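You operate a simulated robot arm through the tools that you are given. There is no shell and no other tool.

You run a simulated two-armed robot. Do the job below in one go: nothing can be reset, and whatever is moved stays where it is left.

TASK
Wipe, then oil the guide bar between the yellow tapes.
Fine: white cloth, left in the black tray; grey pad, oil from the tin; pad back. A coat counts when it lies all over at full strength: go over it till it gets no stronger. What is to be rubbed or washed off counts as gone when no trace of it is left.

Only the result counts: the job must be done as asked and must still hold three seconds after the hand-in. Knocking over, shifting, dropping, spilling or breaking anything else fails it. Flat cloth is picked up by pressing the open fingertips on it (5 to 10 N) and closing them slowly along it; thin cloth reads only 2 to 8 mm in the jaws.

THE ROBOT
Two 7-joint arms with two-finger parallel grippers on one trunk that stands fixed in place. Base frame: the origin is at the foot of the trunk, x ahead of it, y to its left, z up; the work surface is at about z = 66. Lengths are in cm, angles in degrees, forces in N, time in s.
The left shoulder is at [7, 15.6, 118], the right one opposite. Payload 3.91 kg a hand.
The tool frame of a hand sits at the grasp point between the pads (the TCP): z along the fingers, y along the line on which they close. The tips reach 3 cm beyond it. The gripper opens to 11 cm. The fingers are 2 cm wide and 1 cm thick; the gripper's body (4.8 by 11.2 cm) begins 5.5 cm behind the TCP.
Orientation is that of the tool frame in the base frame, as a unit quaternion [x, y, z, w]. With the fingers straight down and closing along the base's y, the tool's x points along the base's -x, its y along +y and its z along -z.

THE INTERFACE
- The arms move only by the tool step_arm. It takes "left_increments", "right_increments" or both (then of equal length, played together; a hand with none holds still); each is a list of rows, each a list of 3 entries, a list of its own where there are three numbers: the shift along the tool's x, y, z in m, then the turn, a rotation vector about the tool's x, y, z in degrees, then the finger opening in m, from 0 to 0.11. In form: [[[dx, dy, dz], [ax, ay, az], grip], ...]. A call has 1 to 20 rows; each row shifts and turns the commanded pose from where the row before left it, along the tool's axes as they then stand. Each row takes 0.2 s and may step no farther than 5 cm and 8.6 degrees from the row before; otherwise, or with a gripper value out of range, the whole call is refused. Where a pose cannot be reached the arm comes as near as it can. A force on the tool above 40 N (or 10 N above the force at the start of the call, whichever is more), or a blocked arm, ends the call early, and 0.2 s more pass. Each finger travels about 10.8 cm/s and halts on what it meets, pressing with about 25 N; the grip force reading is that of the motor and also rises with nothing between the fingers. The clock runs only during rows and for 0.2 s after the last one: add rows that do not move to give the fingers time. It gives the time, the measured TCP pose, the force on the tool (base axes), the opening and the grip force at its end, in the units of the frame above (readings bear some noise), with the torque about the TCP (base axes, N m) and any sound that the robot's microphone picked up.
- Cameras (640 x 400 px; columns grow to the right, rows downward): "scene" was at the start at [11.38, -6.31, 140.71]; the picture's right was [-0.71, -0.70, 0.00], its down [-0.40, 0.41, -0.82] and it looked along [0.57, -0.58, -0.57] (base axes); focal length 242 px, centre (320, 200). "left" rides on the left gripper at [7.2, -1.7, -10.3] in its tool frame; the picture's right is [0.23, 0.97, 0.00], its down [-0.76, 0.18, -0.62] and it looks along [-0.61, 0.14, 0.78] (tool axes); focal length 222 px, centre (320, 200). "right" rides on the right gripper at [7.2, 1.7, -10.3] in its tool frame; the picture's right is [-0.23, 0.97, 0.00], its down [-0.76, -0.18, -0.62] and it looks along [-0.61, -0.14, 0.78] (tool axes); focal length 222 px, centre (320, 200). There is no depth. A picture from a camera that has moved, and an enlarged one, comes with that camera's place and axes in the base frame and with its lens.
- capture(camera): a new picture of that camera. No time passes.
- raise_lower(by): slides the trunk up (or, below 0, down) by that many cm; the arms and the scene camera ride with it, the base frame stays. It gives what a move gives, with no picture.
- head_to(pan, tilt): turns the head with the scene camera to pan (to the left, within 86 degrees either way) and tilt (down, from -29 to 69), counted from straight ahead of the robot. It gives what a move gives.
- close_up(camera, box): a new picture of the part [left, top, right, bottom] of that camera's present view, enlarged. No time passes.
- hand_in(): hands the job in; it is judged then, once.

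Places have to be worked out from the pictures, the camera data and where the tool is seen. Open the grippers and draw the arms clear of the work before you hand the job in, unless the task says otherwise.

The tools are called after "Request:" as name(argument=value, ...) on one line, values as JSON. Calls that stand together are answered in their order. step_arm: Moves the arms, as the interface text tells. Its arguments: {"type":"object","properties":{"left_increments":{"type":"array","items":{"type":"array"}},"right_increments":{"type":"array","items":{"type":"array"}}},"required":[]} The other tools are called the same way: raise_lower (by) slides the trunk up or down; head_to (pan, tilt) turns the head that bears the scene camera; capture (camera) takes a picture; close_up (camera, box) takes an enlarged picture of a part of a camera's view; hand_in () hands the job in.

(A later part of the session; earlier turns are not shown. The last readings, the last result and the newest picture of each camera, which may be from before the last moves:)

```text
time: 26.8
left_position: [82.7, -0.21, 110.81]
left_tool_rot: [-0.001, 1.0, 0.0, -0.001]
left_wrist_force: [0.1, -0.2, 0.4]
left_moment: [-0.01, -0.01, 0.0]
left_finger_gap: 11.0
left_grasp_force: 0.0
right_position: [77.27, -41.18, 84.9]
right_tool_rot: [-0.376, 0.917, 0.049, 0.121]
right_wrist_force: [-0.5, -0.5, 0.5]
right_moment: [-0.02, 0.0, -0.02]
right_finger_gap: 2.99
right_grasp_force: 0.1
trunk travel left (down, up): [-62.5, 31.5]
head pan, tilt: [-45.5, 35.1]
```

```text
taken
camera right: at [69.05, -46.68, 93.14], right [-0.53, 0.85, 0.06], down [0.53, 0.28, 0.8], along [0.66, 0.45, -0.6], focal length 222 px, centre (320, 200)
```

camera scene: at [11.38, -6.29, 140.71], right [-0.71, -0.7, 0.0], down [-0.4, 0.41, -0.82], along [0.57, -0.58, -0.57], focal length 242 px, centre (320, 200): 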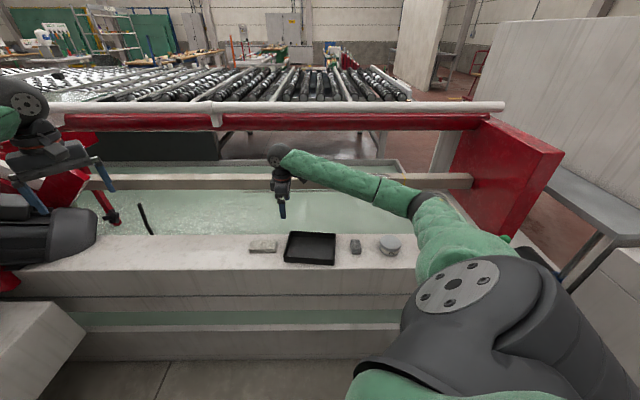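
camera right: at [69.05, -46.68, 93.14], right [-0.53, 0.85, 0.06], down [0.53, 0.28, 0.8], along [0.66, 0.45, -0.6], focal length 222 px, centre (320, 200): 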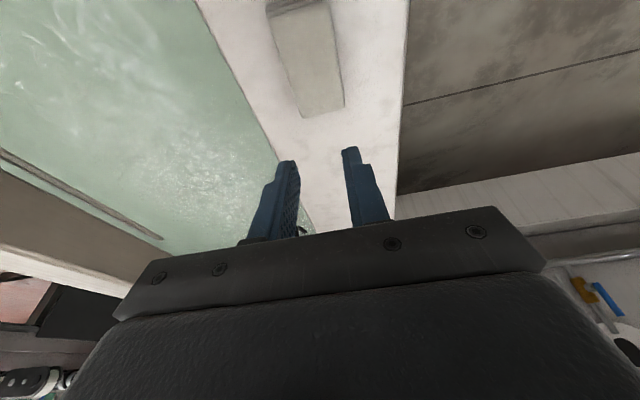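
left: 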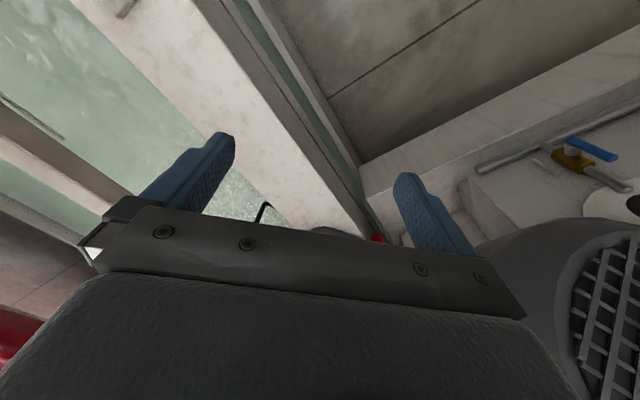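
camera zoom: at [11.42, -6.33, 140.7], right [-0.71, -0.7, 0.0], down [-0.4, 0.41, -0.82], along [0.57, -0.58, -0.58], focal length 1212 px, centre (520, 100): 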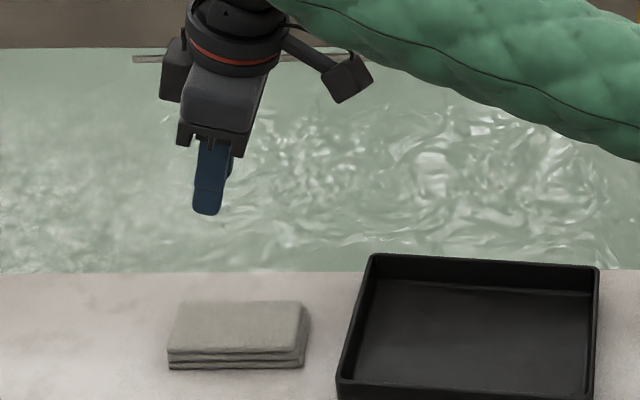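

The fingers slid off without raising the cloth, and it hasn't moved. I'll go back down, find the ledge by light contact so the fingers overlap the cloth sides fully, then grip again and lift in small checked steps.

Request:
step_arm(right_increments=[[[0.00906, 0, 0.03381], [0, 0, 0], 0.08], [[0.00906, 0, 0.03381], [0, 0, 0], 0.08], [[0.00906, 0, 0.03381], [0, 0, 0], 0.08], [[0.00906, 0, 0.03381], [0, 0, 0], 0.08], [[0.00207, 0, 0.00773], [0, 0, 0], 0.08], [[0.00104, 0, 0.00386], [0, 0, 0], 0.08], [[0, 0, 0], [0, 0, 0], 0.08]])

Request:
step_arm(right_increments=[[[0.00052, 0, 0.00193], [0, 0, 0], 0.08], [[0, 0, 0], [0, 0, 0], 0.08]])

Request:
close_up(camera="scene", box=[230, 215, 320, 270])

```text
time: 28.4
left_position: [82.83, -0.09, 110.98]
left_tool_rot: [0.0, 1.0, 0.0, 0.0]
left_wrist_force: [0.0, -0.2, -0.3]
left_moment: [-0.01, 0.02, -0.02]
left_finger_gap: 10.96
left_grasp_force: 0.0
right_position: [77.26, -41.25, 69.87]
right_tool_rot: [-0.376, 0.918, 0.05, 0.121]
right_wrist_force: [-0.4, 0.4, 0.2]
right_moment: [0.0, -0.01, -0.01]
right_finger_gap: 8.0
right_grasp_force: 0.0
trunk travel left (down, up): [-62.5, 31.5]
head pan, tilt: [-45.5, 35.1]
```

```text
time: 29.0
left_position: [82.85, -0.15, 110.86]
left_tool_rot: [0.0, 1.0, 0.0, 0.0]
left_wrist_force: [0.5, 0.2, 1.0]
left_moment: [0.02, 0.02, -0.01]
left_finger_gap: 11.02
left_grasp_force: 0.1
right_position: [77.27, -41.35, 69.76]
right_tool_rot: [-0.375, 0.918, 0.05, 0.121]
right_wrist_force: [-0.1, 0.1, -0.5]
right_moment: [0.03, -0.01, -0.05]
right_finger_gap: 8.0
right_grasp_force: 0.2
trunk travel left (down, up): [-62.5, 31.5]
head pan, tilt: [-45.5, 35.1]
```

```text
7.11 times, centred on (275, 242) of scene
camera zoom: at [11.39, -6.3, 140.71], right [-0.71, -0.7, 0.0], down [-0.4, 0.41, -0.82], along [0.57, -0.58, -0.58], focal length 1723 px, centre (640, -102)
```

zoom: 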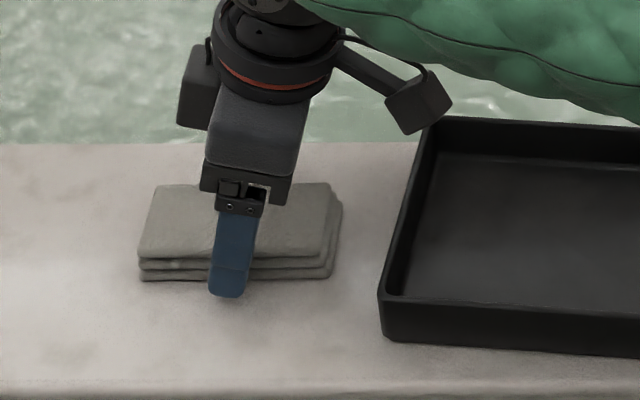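

No contact with the ledge yet. I'll continue down in 1 mm steps and watch the force.

Request:
step_arm(right_increments=[[[0.00026, 0, 0.00097], [0, 0, 0], 0.08], [[0.00026, 0, 0.00097], [0, 0, 0], 0.08], [[0.00026, 0, 0.00097], [0, 0, 0], 0.08], [[0, 0, 0], [0, 0, 0], 0.08]])

Request:
step_arm(right_increments=[[[0.00026, 0, 0.00097], [0, 0, 0], 0.08], [[0.00026, 0, 0.00097], [0, 0, 0], 0.08], [[0, 0, 0], [0, 0, 0], 0.08]])

```text
time: 30.0
left_position: [82.8, -0.18, 110.93]
left_tool_rot: [-0.001, 1.0, 0.0, 0.0]
left_wrist_force: [-0.6, 0.4, 0.4]
left_moment: [-0.01, 0.03, 0.0]
left_finger_gap: 10.99
left_grasp_force: 0.1
right_position: [77.32, -41.23, 69.33]
right_tool_rot: [-0.375, 0.918, 0.049, 0.121]
right_wrist_force: [0.1, 0.8, 1.0]
right_moment: [0.02, -0.03, -0.02]
right_finger_gap: 8.0
right_grasp_force: 0.1
trunk travel left (down, up): [-62.5, 31.5]
head pan, tilt: [-45.5, 35.1]
```

```text
time: 30.8
left_position: [82.67, -0.14, 111.07]
left_tool_rot: [-0.001, 1.0, -0.001, 0.0]
left_wrist_force: [0.3, -0.4, -0.1]
left_moment: [-0.03, 0.0, 0.0]
left_finger_gap: 11.01
left_grasp_force: 0.1
right_position: [77.18, -41.27, 69.23]
right_tool_rot: [-0.376, 0.917, 0.05, 0.121]
right_wrist_force: [-0.5, 0.1, 5.7]
right_moment: [0.16, 0.11, -0.04]
right_finger_gap: 7.98
right_grasp_force: 0.1
trunk travel left (down, up): [-62.5, 31.5]
head pan, tilt: [-45.5, 35.1]
```

The fingertips touch the ledge at TCP z≈69.25, so the ledge is at about 66.1. I'll back off 1 mm, close, and lift 4 mm to check.

Request:
step_arm(right_increments=[[[-0.00039, 0, -0.00145], [0, 0, 0], 0.08], [[0, 0, 0], [0, 0, 0], 0.072], [[0, 0, 0], [0, 0, 0], 0.066], [[0, 0, 0], [0, 0, 0], 0.062], [[0, 0, 0], [0, 0, 0], 0.058], [[0, 0, 0], [0, 0, 0], 0.055], [[0, 0, 0], [0, 0, 0], 0.05], [[0, 0, 0], [0, 0, 0], 0.045], [[0, 0, 0], [0, 0, 0], 0.045], [[0, 0, 0], [0, 0, 0], 0.045]])

Request:
step_arm(right_increments=[[[-0.00052, 0, -0.00193], [0, 0, 0], 0.045], [[-0.00052, 0, -0.00193], [0, 0, 0], 0.045], [[0, 0, 0], [0, 0, 0], 0.045]])

Request:
close_up(camera="scene", box=[230, 215, 320, 270])

```text
time: 33.0
left_position: [82.81, -0.16, 110.92]
left_tool_rot: [-0.001, 1.0, -0.001, 0.0]
left_wrist_force: [0.2, -0.1, 0.7]
left_moment: [0.02, -0.03, -0.04]
left_finger_gap: 10.99
left_grasp_force: 0.0
right_position: [77.24, -41.19, 69.26]
right_tool_rot: [-0.375, 0.918, 0.049, 0.121]
right_wrist_force: [0.7, -0.3, 0.1]
right_moment: [0.0, -0.01, -0.03]
right_finger_gap: 5.9
right_grasp_force: 24.6
trunk travel left (down, up): [-62.5, 31.5]
head pan, tilt: [-45.5, 35.1]
```

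```text
time: 33.8
left_position: [82.73, -0.16, 110.93]
left_tool_rot: [-0.001, 1.0, -0.001, 0.0]
left_wrist_force: [-0.8, 0.0, 0.1]
left_moment: [-0.02, 0.02, -0.01]
left_finger_gap: 11.01
left_grasp_force: 0.0
right_position: [77.36, -41.23, 69.55]
right_tool_rot: [-0.376, 0.917, 0.05, 0.121]
right_wrist_force: [-0.1, -0.1, 0.1]
right_moment: [-0.01, 0.02, -0.02]
right_finger_gap: 5.88
right_grasp_force: 24.8
trunk travel left (down, up): [-62.5, 31.5]
head pan, tilt: [-45.5, 35.1]
```

```text
7.11 times, centred on (275, 242) of scene
camera zoom: at [11.4, -6.3, 140.71], right [-0.71, -0.7, 0.0], down [-0.4, 0.41, -0.82], along [0.57, -0.58, -0.58], focal length 1723 px, centre (640, -102)
```

zoom: 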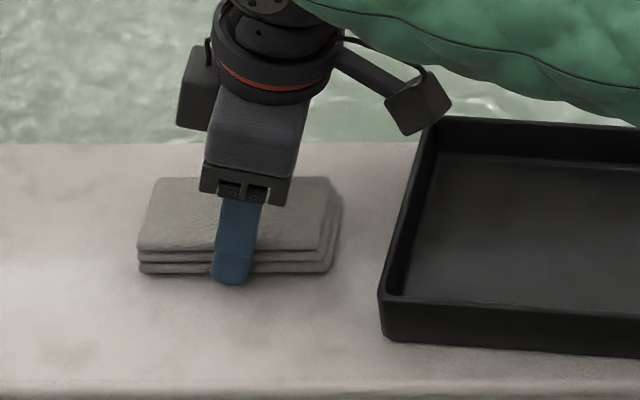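

The cloth now appears to rise with the fingers, so I'll keep lifting slowly and check again.

Request:
step_arm(right_increments=[[[-0.00078, 0, -0.0029], [0, 0, 0], 0.045], [[-0.00078, 0, -0.0029], [0, 0, 0], 0.045], [[-0.00078, 0, -0.0029], [0, 0, 0], 0.045], [[-0.00078, 0, -0.0029], [0, 0, 0], 0.045], [[-0.00078, 0, -0.0029], [0, 0, 0], 0.045], [[-0.00078, 0, -0.0029], [0, 0, 0], 0.045], [[0, 0, 0], [0, 0, 0], 0.045]])

Request:
close_up(camera="scene", box=[230, 215, 320, 270])

```text
time: 35.4
left_position: [82.79, -0.18, 110.9]
left_tool_rot: [-0.001, 1.0, 0.0, 0.0]
left_wrist_force: [-0.2, 0.0, 0.3]
left_moment: [-0.01, 0.02, -0.01]
left_finger_gap: 11.03
left_grasp_force: 0.0
right_position: [77.14, -41.31, 71.46]
right_tool_rot: [-0.376, 0.918, 0.049, 0.121]
right_wrist_force: [0.7, -0.5, -0.3]
right_moment: [-0.01, -0.01, 0.02]
right_finger_gap: 5.87
right_grasp_force: 25.1
trunk travel left (down, up): [-62.5, 31.5]
head pan, tilt: [-45.5, 35.1]
```

```text
7.11 times, centred on (275, 242) of scene
camera zoom: at [11.4, -6.3, 140.71], right [-0.71, -0.7, 0.0], down [-0.4, 0.41, -0.82], along [0.57, -0.58, -0.58], focal length 1723 px, centre (640, -102)
```

zoom: 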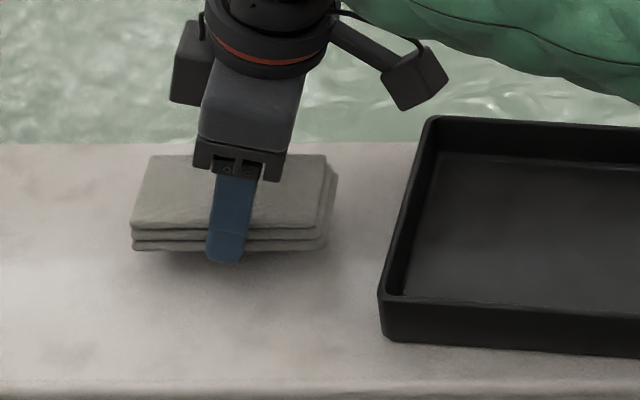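

The cloth is off the ledge and held level. I'll raise it further at a moderate speed to test the grip while still over the ledge.

Request:
step_arm(right_increments=[[[-0.00129, 0, -0.00483], [0, 0, 0], 0.045], [[-0.00207, 0, -0.00773], [0, 0, 0], 0.045], [[-0.00259, 0, -0.00966], [0, 0, 0], 0.045], [[-0.00259, 0, -0.00966], [0, 0, 0], 0.045], [[-0.00259, 0, -0.00966], [0, 0, 0], 0.045], [[-0.00259, 0, -0.00966], [0, 0, 0], 0.045], [[-0.00129, 0, -0.00483], [0, 0, 0], 0.045], [[0, 0, 0], [0, 0, 0], 0.045]])

Request:
close_up(camera="scene", box=[230, 190, 320, 245])

Request:
capture(camera="right")

```text
time: 37.2
left_position: [82.74, -0.13, 110.86]
left_tool_rot: [-0.001, 1.0, 0.0, 0.0]
left_wrist_force: [0.2, -1.0, -0.2]
left_moment: [0.0, 0.02, 0.02]
left_finger_gap: 10.99
left_grasp_force: 0.0
right_position: [77.19, -41.24, 77.2]
right_tool_rot: [-0.375, 0.918, 0.049, 0.121]
right_wrist_force: [-0.2, 0.0, -0.1]
right_moment: [0.02, -0.04, -0.05]
right_finger_gap: 5.9
right_grasp_force: 25.1
trunk travel left (down, up): [-62.5, 31.5]
head pan, tilt: [-45.5, 35.1]
```

```text
7.11 times, centred on (275, 218) of scene
camera zoom: at [11.4, -6.3, 140.71], right [-0.71, -0.7, 0.0], down [-0.4, 0.41, -0.82], along [0.57, -0.58, -0.58], focal length 1723 px, centre (640, 76)
```

zoom: 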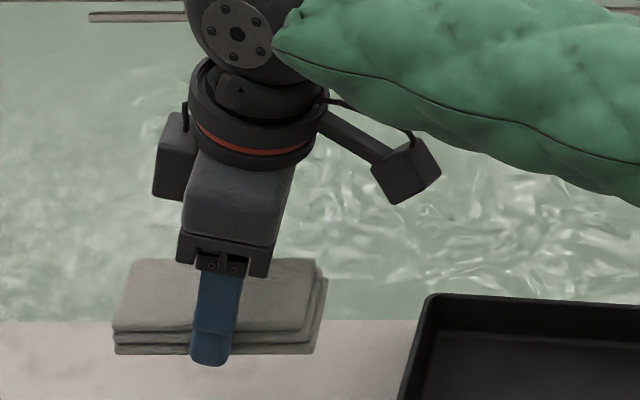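

```text
taken
camera right: at [69.15, -46.72, 85.34], right [-0.53, 0.85, 0.06], down [0.53, 0.28, 0.8], along [0.66, 0.45, -0.6], focal length 222 px, centre (320, 200)
```

right: 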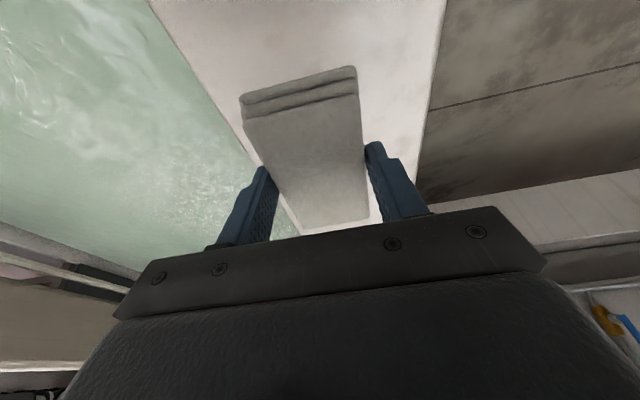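

The grip holds through the faster lift. I'll raise the cloth to z≈92 and then turn the hand 90° about the vertical, keeping the cloth level, while still above the ledge.

Request:
step_arm(right_increments=[[[-0.00259, 0, -0.00966], [0, 0, 0], 0.045], [[-0.00485, 0, -0.0181], [0, 0, 0], 0.045], [[-0.00485, 0, -0.0181], [0, 0, 0], 0.045], [[-0.00485, 0, -0.0181], [0, 0, 0], 0.045], [[-0.00485, 0, -0.0181], [0, 0, 0], 0.045], [[-0.00485, 0, -0.0181], [0, 0, 0], 0.045], [[-0.00485, 0, -0.0181], [0, 0, 0], 0.045], [[-0.00485, 0, -0.0181], [0, 0, 0], 0.045], [[-0.00259, 0, -0.00966], [0, 0, 0], 0.045], [[0, 0, 0], [0, 0, 0], 0.045]])

Request:
step_arm(right_increments=[[[0, 0, 0], [1.553, 0, 5.795], 0.045], [[0, 0, 0], [1.553, 0, 5.795], 0.045], [[0, 0, 0], [1.553, 0, 5.795], 0.045], [[0, 0, 0], [1.553, 0, 5.795], 0.045], [[0, 0, 0], [1.553, 0, 5.795], 0.045], [[0, 0, 0], [1.553, 0, 5.795], 0.045], [[0, 0, 0], [1.553, 0, 5.795], 0.045], [[0, 0, 0], [1.553, 0, 5.795], 0.045], [[0, 0, 0], [1.553, 0, 5.795], 0.045], [[0, 0, 0], [1.553, 0, 5.795], 0.045], [[0, 0, 0], [1.553, 0, 5.795], 0.045], [[0, 0, 0], [1.553, 0, 5.795], 0.045], [[0, 0, 0], [1.553, 0, 5.795], 0.045], [[0, 0, 0], [1.553, 0, 5.795], 0.045], [[0, 0, 0], [1.553, 0, 5.795], 0.045], [[0, 0, 0], [0, 0, 0], 0.045]])

Request:
capture(camera="scene")

Request:
capture(camera="right")

```text
time: 39.4
left_position: [82.84, -0.09, 110.98]
left_tool_rot: [-0.001, 1.0, 0.0, 0.0]
left_wrist_force: [0.0, -0.6, -0.3]
left_moment: [0.03, 0.04, 0.0]
left_finger_gap: 11.0
left_grasp_force: 0.0
right_position: [77.35, -40.97, 92.3]
right_tool_rot: [-0.375, 0.918, 0.05, 0.12]
right_wrist_force: [0.1, -0.4, -0.7]
right_moment: [0.02, 0.0, 0.01]
right_finger_gap: 5.89
right_grasp_force: 25.4
trunk travel left (down, up): [-62.5, 31.5]
head pan, tilt: [-45.5, 35.1]
```

```text
time: 42.8
left_position: [82.75, -0.22, 110.95]
left_tool_rot: [-0.001, 1.0, 0.0, 0.0]
left_wrist_force: [0.0, -0.3, 0.0]
left_moment: [0.01, 0.01, 0.0]
left_finger_gap: 10.99
left_grasp_force: 0.1
right_position: [77.34, -41.25, 92.42]
right_tool_rot: [0.383, 0.915, -0.049, 0.119]
right_wrist_force: [0.1, 1.0, 0.0]
right_moment: [0.03, 0.0, 0.0]
right_finger_gap: 5.89
right_grasp_force: 25.0
trunk travel left (down, up): [-62.5, 31.5]
head pan, tilt: [-45.5, 35.1]
```

```text
taken
camera scene: at [11.41, -6.29, 140.71], right [-0.71, -0.7, 0.0], down [-0.4, 0.41, -0.82], along [0.57, -0.58, -0.58], focal length 242 px, centre (320, 200)
```

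scene: 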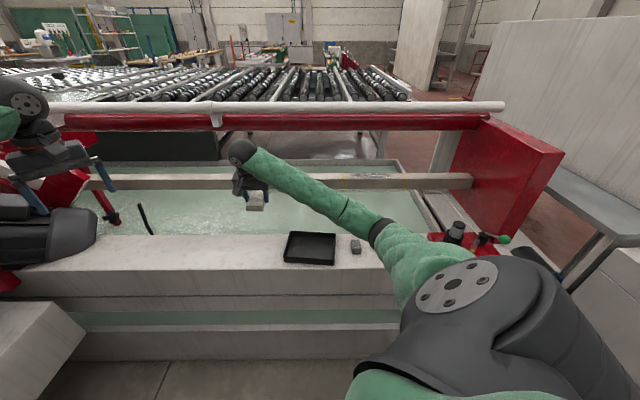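

```text
taken
camera right: at [71.71, -33.07, 100.49], right [0.85, 0.53, 0.06], down [0.28, -0.53, 0.8], along [0.45, -0.66, -0.6], focal length 222 px, centre (320, 200)
```

right: 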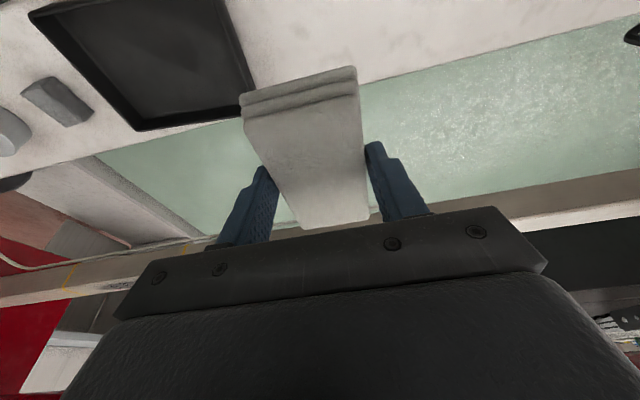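

The cloth hangs level across the jaws. I'll move along the ledge to the tape 1 end and then out over the bar, staying above it.

Request:
step_arm(right_increments=[[[0, -0.012, 0], [0, 0, 0], 0.045], [[0, -0.0239, 0], [0, 0, 0], 0.045], [[0, -0.0239, 0], [0, 0, 0], 0.045], [[0, -0.0239, 0], [0, 0, 0], 0.045], [[0, -0.0239, 0], [0, 0, 0], 0.045], [[0, -0.0239, 0], [0, 0, 0], 0.045], [[0, -0.0239, 0], [0, 0, 0], 0.045], [[0, -0.0239, 0], [0, 0, 0], 0.045], [[0, -0.0239, 0], [0, 0, 0], 0.045], [[0, -0.0239, 0], [0, 0, 0], 0.045], [[0, -0.0239, 0], [0, 0, 0], 0.045], [[0, -0.0239, 0], [0, 0, 0], 0.045], [[0, -0.0239, 0], [0, 0, 0], 0.045], [[0, -0.0239, 0], [0, 0, 0], 0.045], [[0, -0.012, 0], [0, 0, 0], 0.045], [[0, 0, 0], [0, 0, 0], 0.045]])

Request:
step_arm(right_increments=[[[-0.0117, 0, 0.0031], [0, 0, 0], 0.045], [[-0.0233, 0, 0.0063], [0, 0, 0], 0.045], [[-0.0233, 0, 0.0063], [0, 0, 0], 0.045], [[-0.0233, 0, 0.0063], [0, 0, 0], 0.045], [[-0.0233, 0, 0.0063], [0, 0, 0], 0.045], [[-0.0233, 0, 0.0063], [0, 0, 0], 0.045], [[-0.0233, 0, 0.0063], [0, 0, 0], 0.045], [[-0.0233, 0, 0.0063], [0, 0, 0], 0.045], [[-0.0233, 0, 0.0063], [0, 0, 0], 0.045], [[-0.0233, 0, 0.0063], [0, 0, 0], 0.045], [[-0.0233, 0, 0.0063], [0, 0, 0], 0.045], [[-0.0233, 0, 0.0063], [0, 0, 0], 0.045], [[-0.0117, 0, 0.0031], [0, 0, 0], 0.045], [[0, 0, 0], [0, 0, 0], 0.045]])

Request:
capture(camera="scene")

Request:
capture(camera="right")

Request:
close_up(camera="scene", box=[290, 110, 450, 210])

```text
time: 46.2
left_position: [82.76, -0.03, 111.04]
left_tool_rot: [-0.001, 1.0, 0.0, -0.001]
left_wrist_force: [0.1, 0.3, 0.4]
left_moment: [0.0, -0.03, 0.0]
left_finger_gap: 11.01
left_grasp_force: 0.1
right_position: [53.62, -64.69, 92.47]
right_tool_rot: [0.382, 0.915, -0.051, 0.121]
right_wrist_force: [0.3, -0.5, -0.3]
right_moment: [-0.04, -0.05, 0.0]
right_finger_gap: 5.88
right_grasp_force: 25.1
trunk travel left (down, up): [-62.5, 31.5]
head pan, tilt: [-45.5, 35.1]
```

```text
time: 49.2
left_position: [82.72, -0.09, 110.84]
left_tool_rot: [-0.001, 1.0, 0.0, 0.0]
left_wrist_force: [-0.6, -0.3, 0.2]
left_moment: [0.0, 0.01, 0.01]
left_finger_gap: 11.0
left_grasp_force: 0.2
right_position: [73.85, -85.55, 92.18]
right_tool_rot: [0.382, 0.915, -0.05, 0.121]
right_wrist_force: [0.8, 1.3, 0.2]
right_moment: [-0.03, -0.01, 0.03]
right_finger_gap: 5.89
right_grasp_force: 25.0
trunk travel left (down, up): [-62.5, 31.5]
head pan, tilt: [-45.5, 35.1]
```

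```text
taken
camera scene: at [11.39, -6.31, 140.71], right [-0.71, -0.7, 0.0], down [-0.4, 0.41, -0.82], along [0.57, -0.58, -0.58], focal length 242 px, centre (320, 200)
```

scene: 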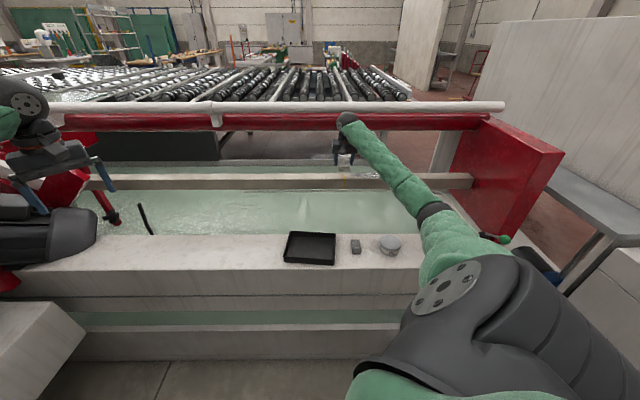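

```text
taken
camera right: at [68.24, -77.35, 100.4], right [0.85, 0.53, 0.06], down [0.28, -0.53, 0.8], along [0.45, -0.66, -0.6], focal length 222 px, centre (320, 200)
```

right: 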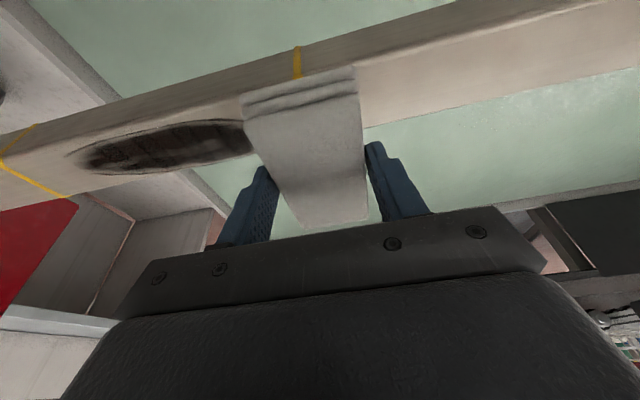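

```text
4.00 times, centred on (370, 160) of scene
camera zoom: at [11.39, -6.31, 140.71], right [-0.71, -0.7, 0.0], down [-0.4, 0.41, -0.82], along [0.57, -0.58, -0.58], focal length 969 px, centre (120, 360)
```

zoom: 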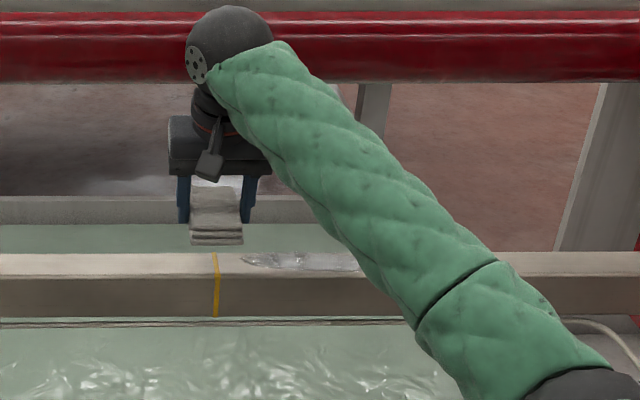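

The cloth is over tape 1 at about E=-7, with its lower face roughly 5 cm above the bar. I'll lower it, then creep until contact.

Request:
step_arm(right_increments=[[[0.00259, 0, 0.00966], [0, 0, 0], 0.045], [[0.00259, 0, 0.00966], [0, 0, 0], 0.045], [[0.00259, 0, 0.00966], [0, 0, 0], 0.045], [[0.00129, 0, 0.00483], [0, 0, 0], 0.045], [[0, 0, 0], [0, 0, 0], 0.045]])

Request:
close_up(camera="scene", box=[310, 140, 410, 200])

Request:
capture(camera="right")

```text
time: 50.4
left_position: [82.71, -0.19, 110.93]
left_tool_rot: [0.0, 1.0, 0.0, 0.0]
left_wrist_force: [0.3, -0.3, 0.9]
left_moment: [0.01, 0.01, 0.01]
left_finger_gap: 11.03
left_grasp_force: 0.1
right_position: [73.81, -85.39, 88.74]
right_tool_rot: [0.382, 0.915, -0.049, 0.12]
right_wrist_force: [0.0, -0.1, -0.3]
right_moment: [-0.02, -0.03, 0.01]
right_finger_gap: 5.89
right_grasp_force: 24.8
trunk travel left (down, up): [-62.5, 31.5]
head pan, tilt: [-45.5, 35.1]
```

```text
6.40 times, centred on (360, 170) of scene
camera zoom: at [11.39, -6.31, 140.71], right [-0.71, -0.7, 0.0], down [-0.4, 0.41, -0.82], along [0.57, -0.58, -0.58], focal length 1551 px, centre (64, 392)
```

zoom: 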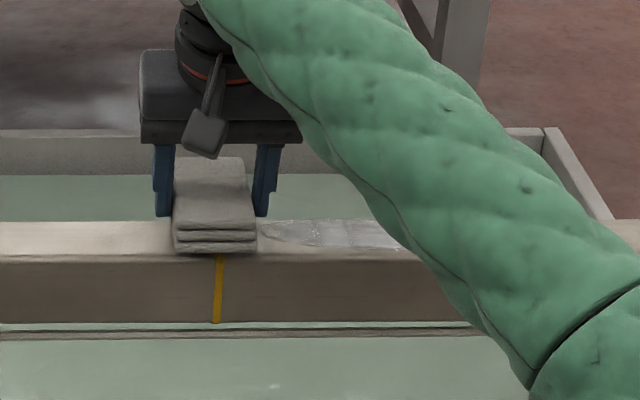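

```text
taken
camera right: at [68.19, -77.27, 96.95], right [0.85, 0.53, 0.06], down [0.28, -0.53, 0.8], along [0.45, -0.66, -0.6], focal length 222 px, centre (320, 200)
```

right: 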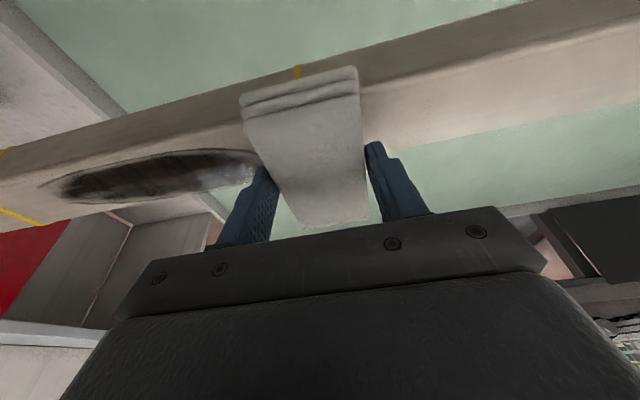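

Still clear of the bar by about 1.5 cm. I'll creep down in 2 mm steps.

Request:
step_arm(right_increments=[[[0.00052, 0, 0.00193], [0, 0, 0], 0.045], [[0.00052, 0, 0.00193], [0, 0, 0], 0.045], [[0.00052, 0, 0.00193], [0, 0, 0], 0.045], [[0.00052, 0, 0.00193], [0, 0, 0], 0.045], [[0, 0, 0], [0, 0, 0], 0.045]])

Request:
step_arm(right_increments=[[[0.00052, 0, 0.00193], [0, 0, 0], 0.045], [[0.00052, 0, 0.00193], [0, 0, 0], 0.045], [[0, 0, 0], [0, 0, 0], 0.045]])

```text
time: 51.6
left_position: [82.71, -0.13, 111.06]
left_tool_rot: [-0.001, 1.0, 0.001, 0.001]
left_wrist_force: [-0.5, 0.3, -0.4]
left_moment: [-0.02, 0.02, 0.02]
left_finger_gap: 11.02
left_grasp_force: 0.1
right_position: [73.92, -85.37, 87.98]
right_tool_rot: [0.383, 0.915, -0.05, 0.121]
right_wrist_force: [-1.1, -0.6, -0.6]
right_moment: [-0.02, 0.0, 0.0]
right_finger_gap: 5.88
right_grasp_force: 25.4
trunk travel left (down, up): [-62.5, 31.5]
head pan, tilt: [-45.5, 35.1]
```

```text
time: 52.4
left_position: [82.78, -0.14, 110.86]
left_tool_rot: [-0.001, 1.0, 0.0, 0.0]
left_wrist_force: [0.3, 0.3, 0.6]
left_moment: [0.02, 0.02, 0.03]
left_finger_gap: 11.0
left_grasp_force: 0.0
right_position: [73.86, -85.44, 87.63]
right_tool_rot: [0.382, 0.915, -0.05, 0.12]
right_wrist_force: [0.5, -0.7, -0.5]
right_moment: [-0.02, 0.01, 0.0]
right_finger_gap: 5.9
right_grasp_force: 25.2
trunk travel left (down, up): [-62.5, 31.5]
head pan, tilt: [-45.5, 35.1]
```

No contact yet at 87.6; continuing down in small steps.

Request:
step_arm(right_increments=[[[0.00026, 0, 0.00097], [0, 0, 0], 0.045], [[0.00026, 0, 0.00097], [0, 0, 0], 0.045], [[0.00026, 0, 0.00097], [0, 0, 0], 0.045], [[0, 0, 0], [0, 0, 0], 0.045]])

Request:
step_arm(right_increments=[[[0.00026, 0, 0.00097], [0, 0, 0], 0.045], [[0.00026, 0, 0.00097], [0, 0, 0], 0.045], [[0, 0, 0], [0, 0, 0], 0.045]])

Request:
close_up(camera="scene", box=[310, 140, 410, 200])

```text
time: 53.4
left_position: [82.85, -0.12, 110.87]
left_tool_rot: [-0.001, 1.0, 0.0, 0.0]
left_wrist_force: [0.5, -0.4, -0.6]
left_moment: [0.01, -0.03, -0.02]
left_finger_gap: 11.0
left_grasp_force: 0.1
right_position: [73.85, -85.33, 87.25]
right_tool_rot: [0.382, 0.915, -0.05, 0.121]
right_wrist_force: [-0.1, -0.6, -0.8]
right_moment: [0.0, -0.01, -0.02]
right_finger_gap: 5.89
right_grasp_force: 24.8
trunk travel left (down, up): [-62.5, 31.5]
head pan, tilt: [-45.5, 35.1]
```

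```text
time: 54.2
left_position: [82.74, -0.06, 110.97]
left_tool_rot: [-0.001, 1.0, -0.001, 0.0]
left_wrist_force: [0.5, -0.4, 0.6]
left_moment: [0.04, -0.03, 0.02]
left_finger_gap: 11.01
left_grasp_force: 0.1
right_position: [73.83, -85.38, 87.22]
right_tool_rot: [0.383, 0.914, -0.051, 0.121]
right_wrist_force: [3.7, -3.1, 9.5]
right_moment: [-0.1, -0.06, 0.01]
right_finger_gap: 5.89
right_grasp_force: 25.4
trunk travel left (down, up): [-62.5, 31.5]
head pan, tilt: [-45.5, 35.1]
```

```text
6.40 times, centred on (360, 170) of scene
camera zoom: at [11.35, -6.25, 140.73], right [-0.71, -0.7, 0.0], down [-0.4, 0.41, -0.82], along [0.57, -0.58, -0.57], focal length 1551 px, centre (64, 392)
```

zoom: 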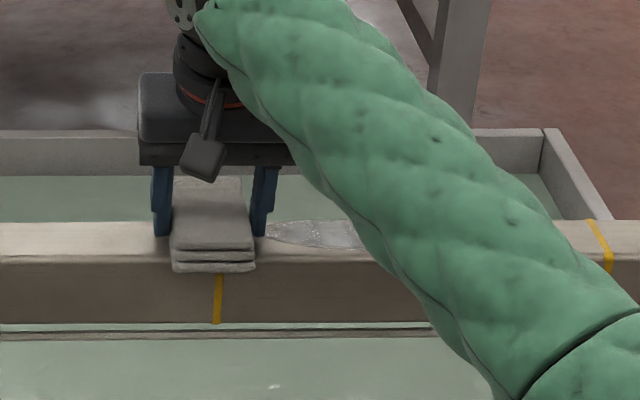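

Contact: about 9.5 N down on the bar at TCP z≈87.2. Now I'll wipe along the bar toward tape 2.

Request:
step_arm(right_increments=[[[0, -0.005, 0], [0, 0, 0], 0.045], [[0, -0.01, 0], [0, 0, 0], 0.045], [[0, -0.01, 0], [0, 0, 0], 0.045], [[0, -0.01, 0], [0, 0, 0], 0.045], [[0, -0.01, 0], [0, 0, 0], 0.045], [[0, -0.01, 0], [0, 0, 0], 0.045], [[0, -0.01, 0], [0, 0, 0], 0.045], [[0, -0.01, 0], [0, 0, 0], 0.045], [[0, 0, 0], [0, 0, 0], 0.045]])

Request:
capture(camera="right")

Request:
close_up(camera="scene", box=[310, 140, 410, 200])

```text
time: 56.2
left_position: [82.7, -0.17, 110.88]
left_tool_rot: [-0.001, 1.0, -0.001, 0.0]
left_wrist_force: [-0.5, 1.7, -0.1]
left_moment: [0.01, -0.01, 0.01]
left_finger_gap: 11.02
left_grasp_force: 0.1
right_position: [68.47, -90.5, 87.19]
right_tool_rot: [0.383, 0.914, -0.051, 0.121]
right_wrist_force: [4.7, 3.5, 14.0]
right_moment: [0.08, -0.18, 0.05]
right_finger_gap: 5.89
right_grasp_force: 25.4
trunk travel left (down, up): [-62.5, 31.5]
head pan, tilt: [-45.5, 35.1]
```

```text
taken
camera right: at [62.84, -82.38, 95.34], right [0.85, 0.53, 0.06], down [0.28, -0.53, 0.8], along [0.45, -0.66, -0.6], focal length 222 px, centre (320, 200)
```

right: 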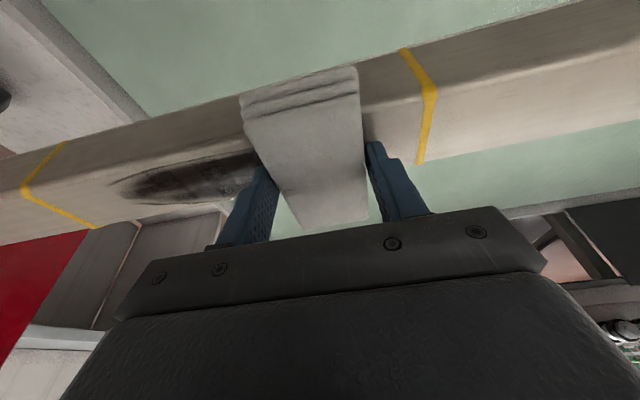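

```text
6.40 times, centred on (360, 170) of scene
camera zoom: at [11.33, -6.15, 140.73], right [-0.71, -0.7, 0.0], down [-0.4, 0.41, -0.82], along [0.57, -0.58, -0.57], focal length 1551 px, centre (64, 392)
```

zoom: 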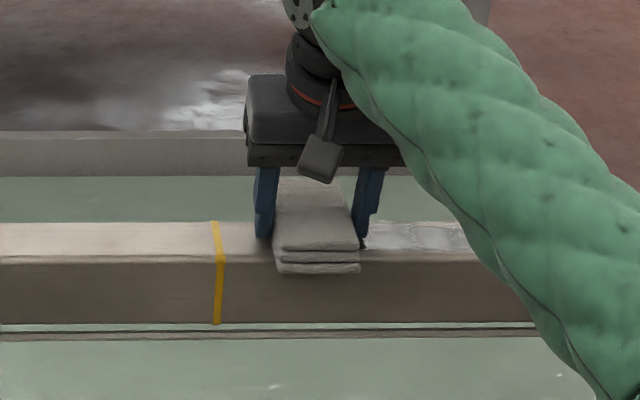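

The swept stretch behind the cloth looks clean, and the force is 14 N. I'll continue to tape 2.

Request:
step_arm(right_increments=[[[0, -0.01, 0], [0, 0, 0], 0.045], [[0, -0.01, 0], [0, 0, 0], 0.045], [[0, -0.01, 0], [0, 0, 0], 0.045], [[0, -0.01, 0], [0, 0, 0], 0.045], [[0, -0.01, 0], [0, 0, 0], 0.045], [[0, -0.01, 0], [0, 0, 0], 0.045], [[0, -0.01, 0], [0, 0, 0], 0.045], [[0, -0.01, 0], [0, 0, 0], 0.045], [[0, -0.01, 0], [0, 0, 0], 0.045], [[0, -0.01, 0], [0, 0, 0], 0.045], [[0, -0.01, 0], [0, 0, 0], 0.045], [[0, 0, 0], [0, 0, 0], 0.045]])

Request:
capture(camera="right")

Request:
close_up(camera="scene", box=[320, 140, 420, 200])

```text
time: 58.8
left_position: [82.71, -0.03, 110.95]
left_tool_rot: [-0.001, 1.0, 0.0, 0.0]
left_wrist_force: [0.2, 0.1, -0.2]
left_moment: [-0.02, -0.01, 0.03]
left_finger_gap: 11.01
left_grasp_force: 0.1
right_position: [60.7, -98.25, 87.19]
right_tool_rot: [0.383, 0.914, -0.05, 0.121]
right_wrist_force: [3.2, 2.7, 7.5]
right_moment: [0.05, -0.16, 0.03]
right_finger_gap: 5.89
right_grasp_force: 25.5
trunk travel left (down, up): [-62.5, 31.5]
head pan, tilt: [-45.5, 35.1]
```

```text
taken
camera right: at [55.05, -90.15, 95.33], right [0.85, 0.53, 0.06], down [0.28, -0.53, 0.8], along [0.45, -0.66, -0.6], focal length 222 px, centre (320, 200)
```

right: 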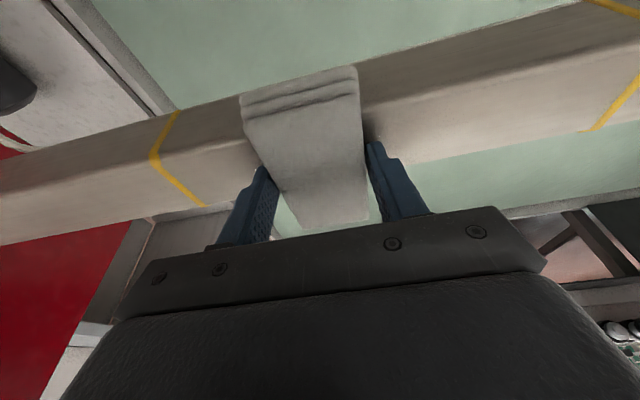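

```text
6.40 times, centred on (370, 170) of scene
camera zoom: at [11.37, -6.2, 140.72], right [-0.71, -0.7, 0.0], down [-0.4, 0.41, -0.82], along [0.57, -0.58, -0.57], focal length 1551 px, centre (0, 392)
```

zoom: 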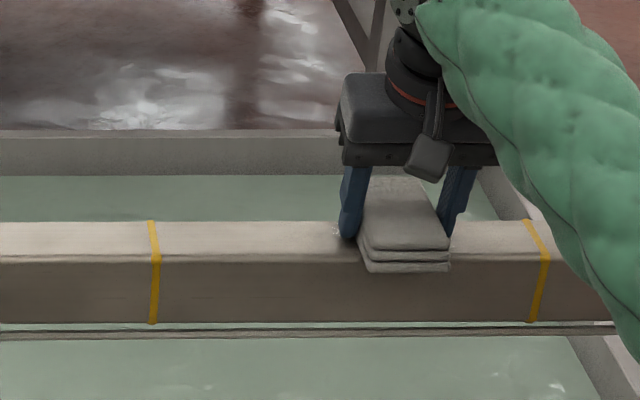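

The smear is coming off cleanly. I'll press about 0.5 mm more and finish the stroke to tape 2.

Request:
step_arm(right_increments=[[[0.00013, -0.01, 0.00048], [0, 0, 0], 0.045], [[0, -0.01, 0], [0, 0, 0], 0.045], [[0, -0.01, 0], [0, 0, 0], 0.045], [[0, -0.01, 0], [0, 0, 0], 0.045], [[0, -0.01, 0], [0, 0, 0], 0.045], [[0, -0.01, 0], [0, 0, 0], 0.045], [[0, -0.01, 0], [0, 0, 0], 0.045], [[0, -0.01, 0], [0, 0, 0], 0.045], [[0, -0.01, 0], [0, 0, 0], 0.045], [[0, 0, 0], [0, 0, 0], 0.045]])

Request:
capture(camera="right")

Request:
close_up(camera="scene", box=[320, 140, 420, 200])

```text
time: 61.0
left_position: [82.76, 0.03, 110.94]
left_tool_rot: [-0.001, 1.0, -0.001, 0.0]
left_wrist_force: [-0.7, 1.1, -0.5]
left_moment: [0.01, 0.03, 0.01]
left_finger_gap: 10.98
left_grasp_force: 0.0
right_position: [54.36, -104.49, 87.14]
right_tool_rot: [0.381, 0.915, -0.051, 0.121]
right_wrist_force: [5.4, 3.9, 14.4]
right_moment: [0.33, -0.27, 0.05]
right_finger_gap: 5.89
right_grasp_force: 25.3
trunk travel left (down, up): [-62.5, 31.5]
head pan, tilt: [-45.5, 35.1]
```

```text
taken
camera right: at [48.69, -96.44, 95.3], right [0.85, 0.53, 0.06], down [0.28, -0.53, 0.8], along [0.45, -0.66, -0.6], focal length 222 px, centre (320, 200)
```

right: 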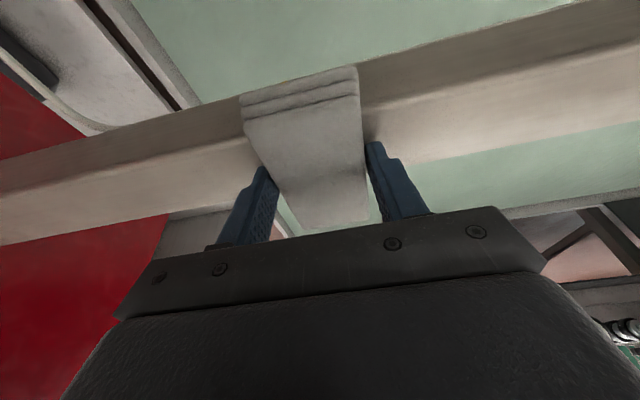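

```text
6.40 times, centred on (370, 170) of scene
camera zoom: at [11.35, -6.12, 140.73], right [-0.71, -0.7, 0.0], down [-0.4, 0.41, -0.82], along [0.57, -0.58, -0.57], focal length 1551 px, centre (0, 392)
```

zoom: 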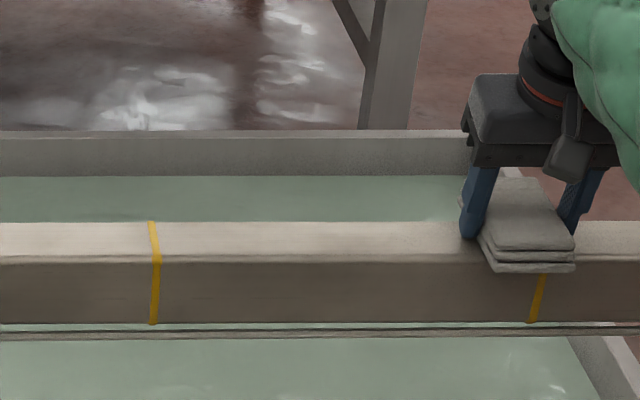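

The stroke is complete. I'll zoom in on the bar surface for any residual traces.

Request:
close_up(camera="scene", box=[338, 165, 398, 190])

Request:
close_up(camera="right", box=[360, 0, 640, 170])

```text
10.67 times, centred on (368, 178) of scene
camera zoom: at [11.35, -6.12, 140.73], right [-0.71, -0.7, 0.0], down [-0.4, 0.41, -0.82], along [0.57, -0.58, -0.57], focal length 2585 px, centre (-192, 440)
```

zoom: 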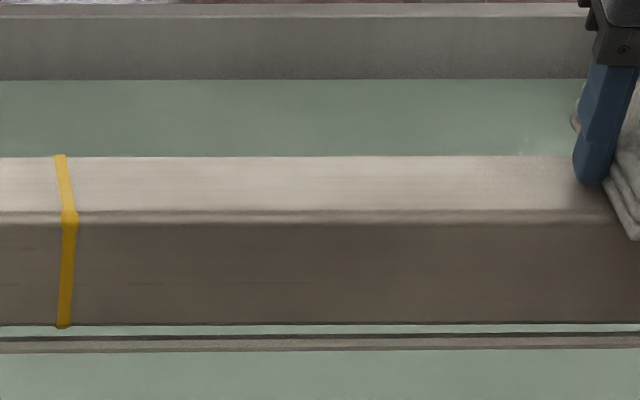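

```text
2.29 times, centred on (500, 85) of right
camera zoom: at [48.69, -96.44, 95.3], right [0.85, 0.53, 0.06], down [0.28, -0.53, 0.8], along [0.45, -0.66, -0.6], focal length 508 px, centre (-91, 463)
```

zoom: 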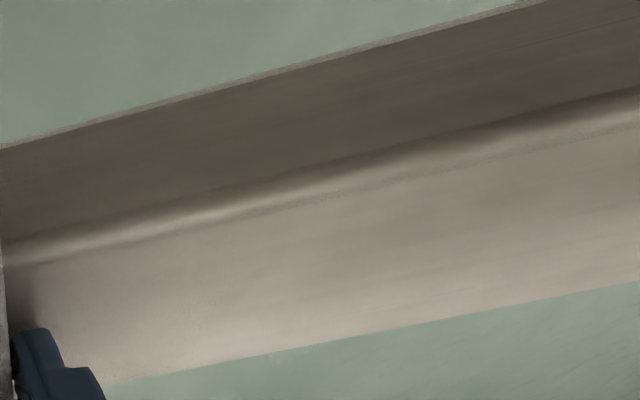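

It looks clean, but for certainty I'll make a full return stroke back to tape 1 under the same pressure.

Request:
step_arm(right_increments=[[[0, 0.01, 0], [0, 0, 0], 0.045], [[0, 0.015, 0], [0, 0, 0], 0.045], [[0, 0.015, 0], [0, 0, 0], 0.045], [[0, 0.015, 0], [0, 0, 0], 0.045], [[0, 0.015, 0], [0, 0, 0], 0.045], [[0, 0.015, 0], [0, 0, 0], 0.045], [[0, 0.015, 0], [0, 0, 0], 0.045], [[0, 0.015, 0], [0, 0, 0], 0.045], [[0, 0.015, 0], [0, 0, 0], 0.045], [[0, 0.015, 0], [0, 0, 0], 0.045], [[0, 0, 0], [0, 0, 0], 0.045]])

Request:
step_arm(right_increments=[[[0, 0.01, 0], [0, 0, 0], 0.045], [[0, 0.015, 0], [0, 0, 0], 0.045], [[0, 0.015, 0], [0, 0, 0], 0.045], [[0, 0.015, 0], [0, 0, 0], 0.045], [[0, 0.015, 0], [0, 0, 0], 0.045], [[0, 0.015, 0], [0, 0, 0], 0.045], [[0, 0.015, 0], [0, 0, 0], 0.045], [[0, 0.015, 0], [0, 0, 0], 0.045], [[0, 0.01, 0], [0, 0, 0], 0.045], [[0, 0, 0], [0, 0, 0], 0.045]])

Request:
capture(camera="right")

Request:
close_up(camera="scene", box=[320, 140, 420, 200])

```text
time: 61.4
left_position: [82.73, -0.11, 110.95]
left_tool_rot: [0.0, 1.0, 0.0, 0.0]
left_wrist_force: [0.3, 0.2, -0.4]
left_moment: [-0.02, 0.0, 0.01]
left_finger_gap: 11.0
left_grasp_force: 0.1
right_position: [54.8, -104.3, 87.03]
right_tool_rot: [0.383, 0.914, -0.052, 0.121]
right_wrist_force: [-2.4, -1.9, 7.3]
right_moment: [0.07, 0.04, 0.02]
right_finger_gap: 5.9
right_grasp_force: 25.3
trunk travel left (down, up): [-62.5, 31.5]
head pan, tilt: [-45.5, 35.1]
stopped in row 2 (right hand): the force on the tool passed its limit at 47 N (the readings are from after the stop); the commanded pose is now the measured one
```

```text
time: 63.6
left_position: [82.63, -0.06, 111.07]
left_tool_rot: [-0.001, 1.0, 0.0, 0.001]
left_wrist_force: [-0.9, 0.6, 0.3]
left_moment: [0.03, -0.01, 0.0]
left_finger_gap: 11.0
left_grasp_force: 0.0
right_position: [63.54, -95.24, 87.11]
right_tool_rot: [0.384, 0.914, -0.051, 0.121]
right_wrist_force: [-9.3, -7.1, 18.0]
right_moment: [0.08, 0.05, -0.03]
right_finger_gap: 5.89
right_grasp_force: 24.7
trunk travel left (down, up): [-62.5, 31.5]
head pan, tilt: [-45.5, 35.1]
```

```text
taken
camera right: at [57.95, -87.12, 95.29], right [0.85, 0.53, 0.06], down [0.27, -0.53, 0.8], along [0.45, -0.66, -0.6], focal length 222 px, centre (320, 200)
```

right: 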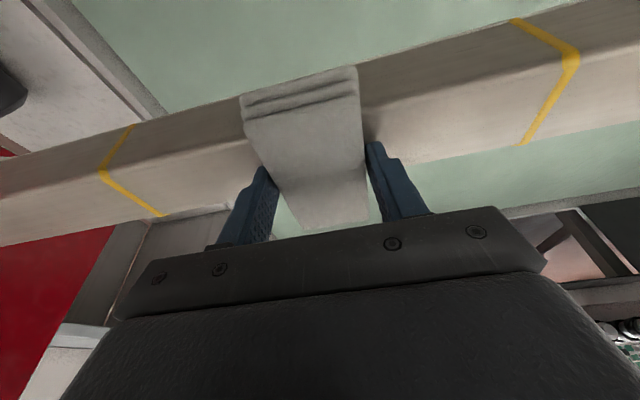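

```text
6.40 times, centred on (370, 170) of scene
camera zoom: at [11.18, -6.2, 140.74], right [-0.71, -0.7, 0.0], down [-0.4, 0.41, -0.82], along [0.57, -0.58, -0.57], focal length 1551 px, centre (0, 392)
```

zoom: 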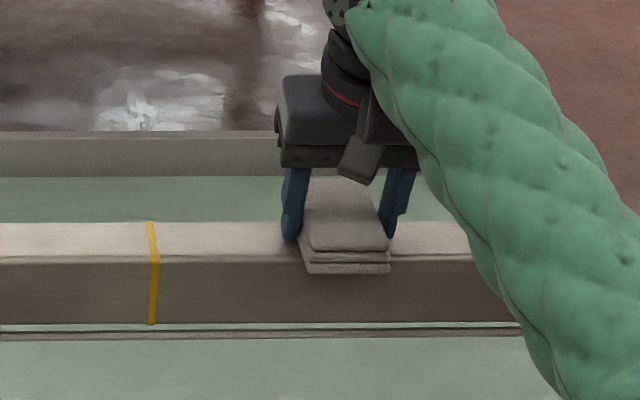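

The reversal spiked to 47 N briefly, and the force is now 18 N. I'll ease off slightly and finish the return stroke with gentler steps.

Request:
step_arm(right_increments=[[[-0.00026, 0.003, -0.00097], [0, 0, 0], 0.045], [[0, 0.006, 0], [0, 0, 0], 0.045], [[0, 0.01, 0], [0, 0, 0], 0.045], [[0, 0.01, 0], [0, 0, 0], 0.045], [[0, 0.01, 0], [0, 0, 0], 0.045], [[0, 0.01, 0], [0, 0, 0], 0.045], [[0, 0.01, 0], [0, 0, 0], 0.045], [[0, 0.01, 0], [0, 0, 0], 0.045], [[0, 0.01, 0], [0, 0, 0], 0.045], [[0, 0.01, 0], [0, 0, 0], 0.045], [[0, 0.01, 0], [0, 0, 0], 0.045], [[0, 0.01, 0], [0, 0, 0], 0.045], [[0, 0.01, 0], [0, 0, 0], 0.045], [[0, 0.01, 0], [0, 0, 0], 0.045], [[0, 0.01, 0], [0, 0, 0], 0.045], [[0, 0.005, 0], [0, 0, 0], 0.045], [[0, 0, 0], [0, 0, 0], 0.045]])

Request:
capture(camera="right")

Request:
close_up(camera="scene", box=[320, 140, 420, 200])

```text
time: 67.2
left_position: [82.69, -0.18, 111.0]
left_tool_rot: [0.0, 1.0, 0.0, -0.001]
left_wrist_force: [-0.1, 0.3, 0.7]
left_moment: [0.0, 0.0, 0.01]
left_finger_gap: 10.98
left_grasp_force: 0.1
right_position: [73.96, -85.21, 87.15]
right_tool_rot: [0.383, 0.914, -0.051, 0.12]
right_wrist_force: [-3.8, -3.3, 7.0]
right_moment: [0.06, -0.04, 0.02]
right_finger_gap: 5.89
right_grasp_force: 25.1
trunk travel left (down, up): [-62.5, 31.5]
head pan, tilt: [-45.5, 35.1]
```

```text
taken
camera right: at [68.4, -77.15, 95.31], right [0.85, 0.53, 0.06], down [0.28, -0.53, 0.8], along [0.45, -0.66, -0.6], focal length 222 px, centre (320, 200)
```

right: 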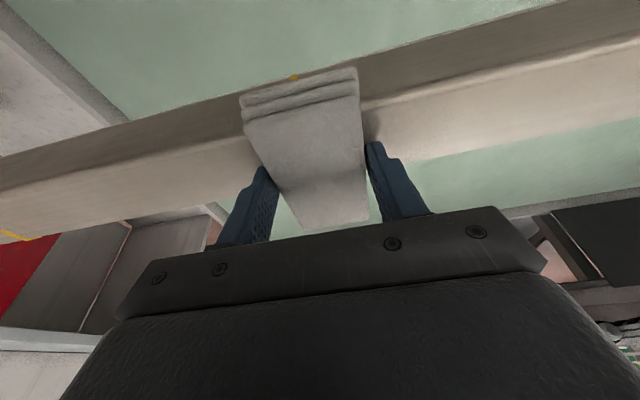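

```text
6.40 times, centred on (370, 170) of scene
camera zoom: at [11.3, -6.28, 140.72], right [-0.71, -0.7, 0.0], down [-0.4, 0.41, -0.82], along [0.57, -0.58, -0.57], focal length 1551 px, centre (0, 392)
```

zoom: 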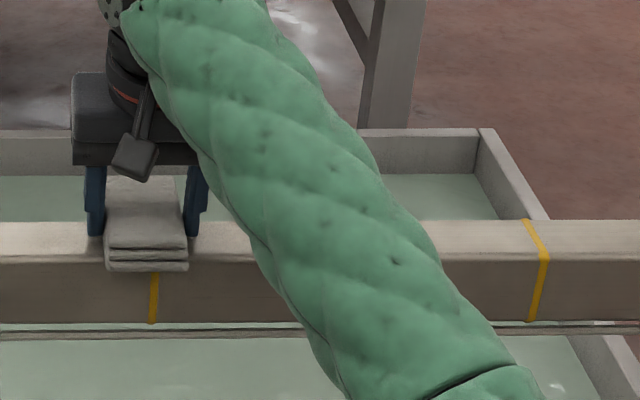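

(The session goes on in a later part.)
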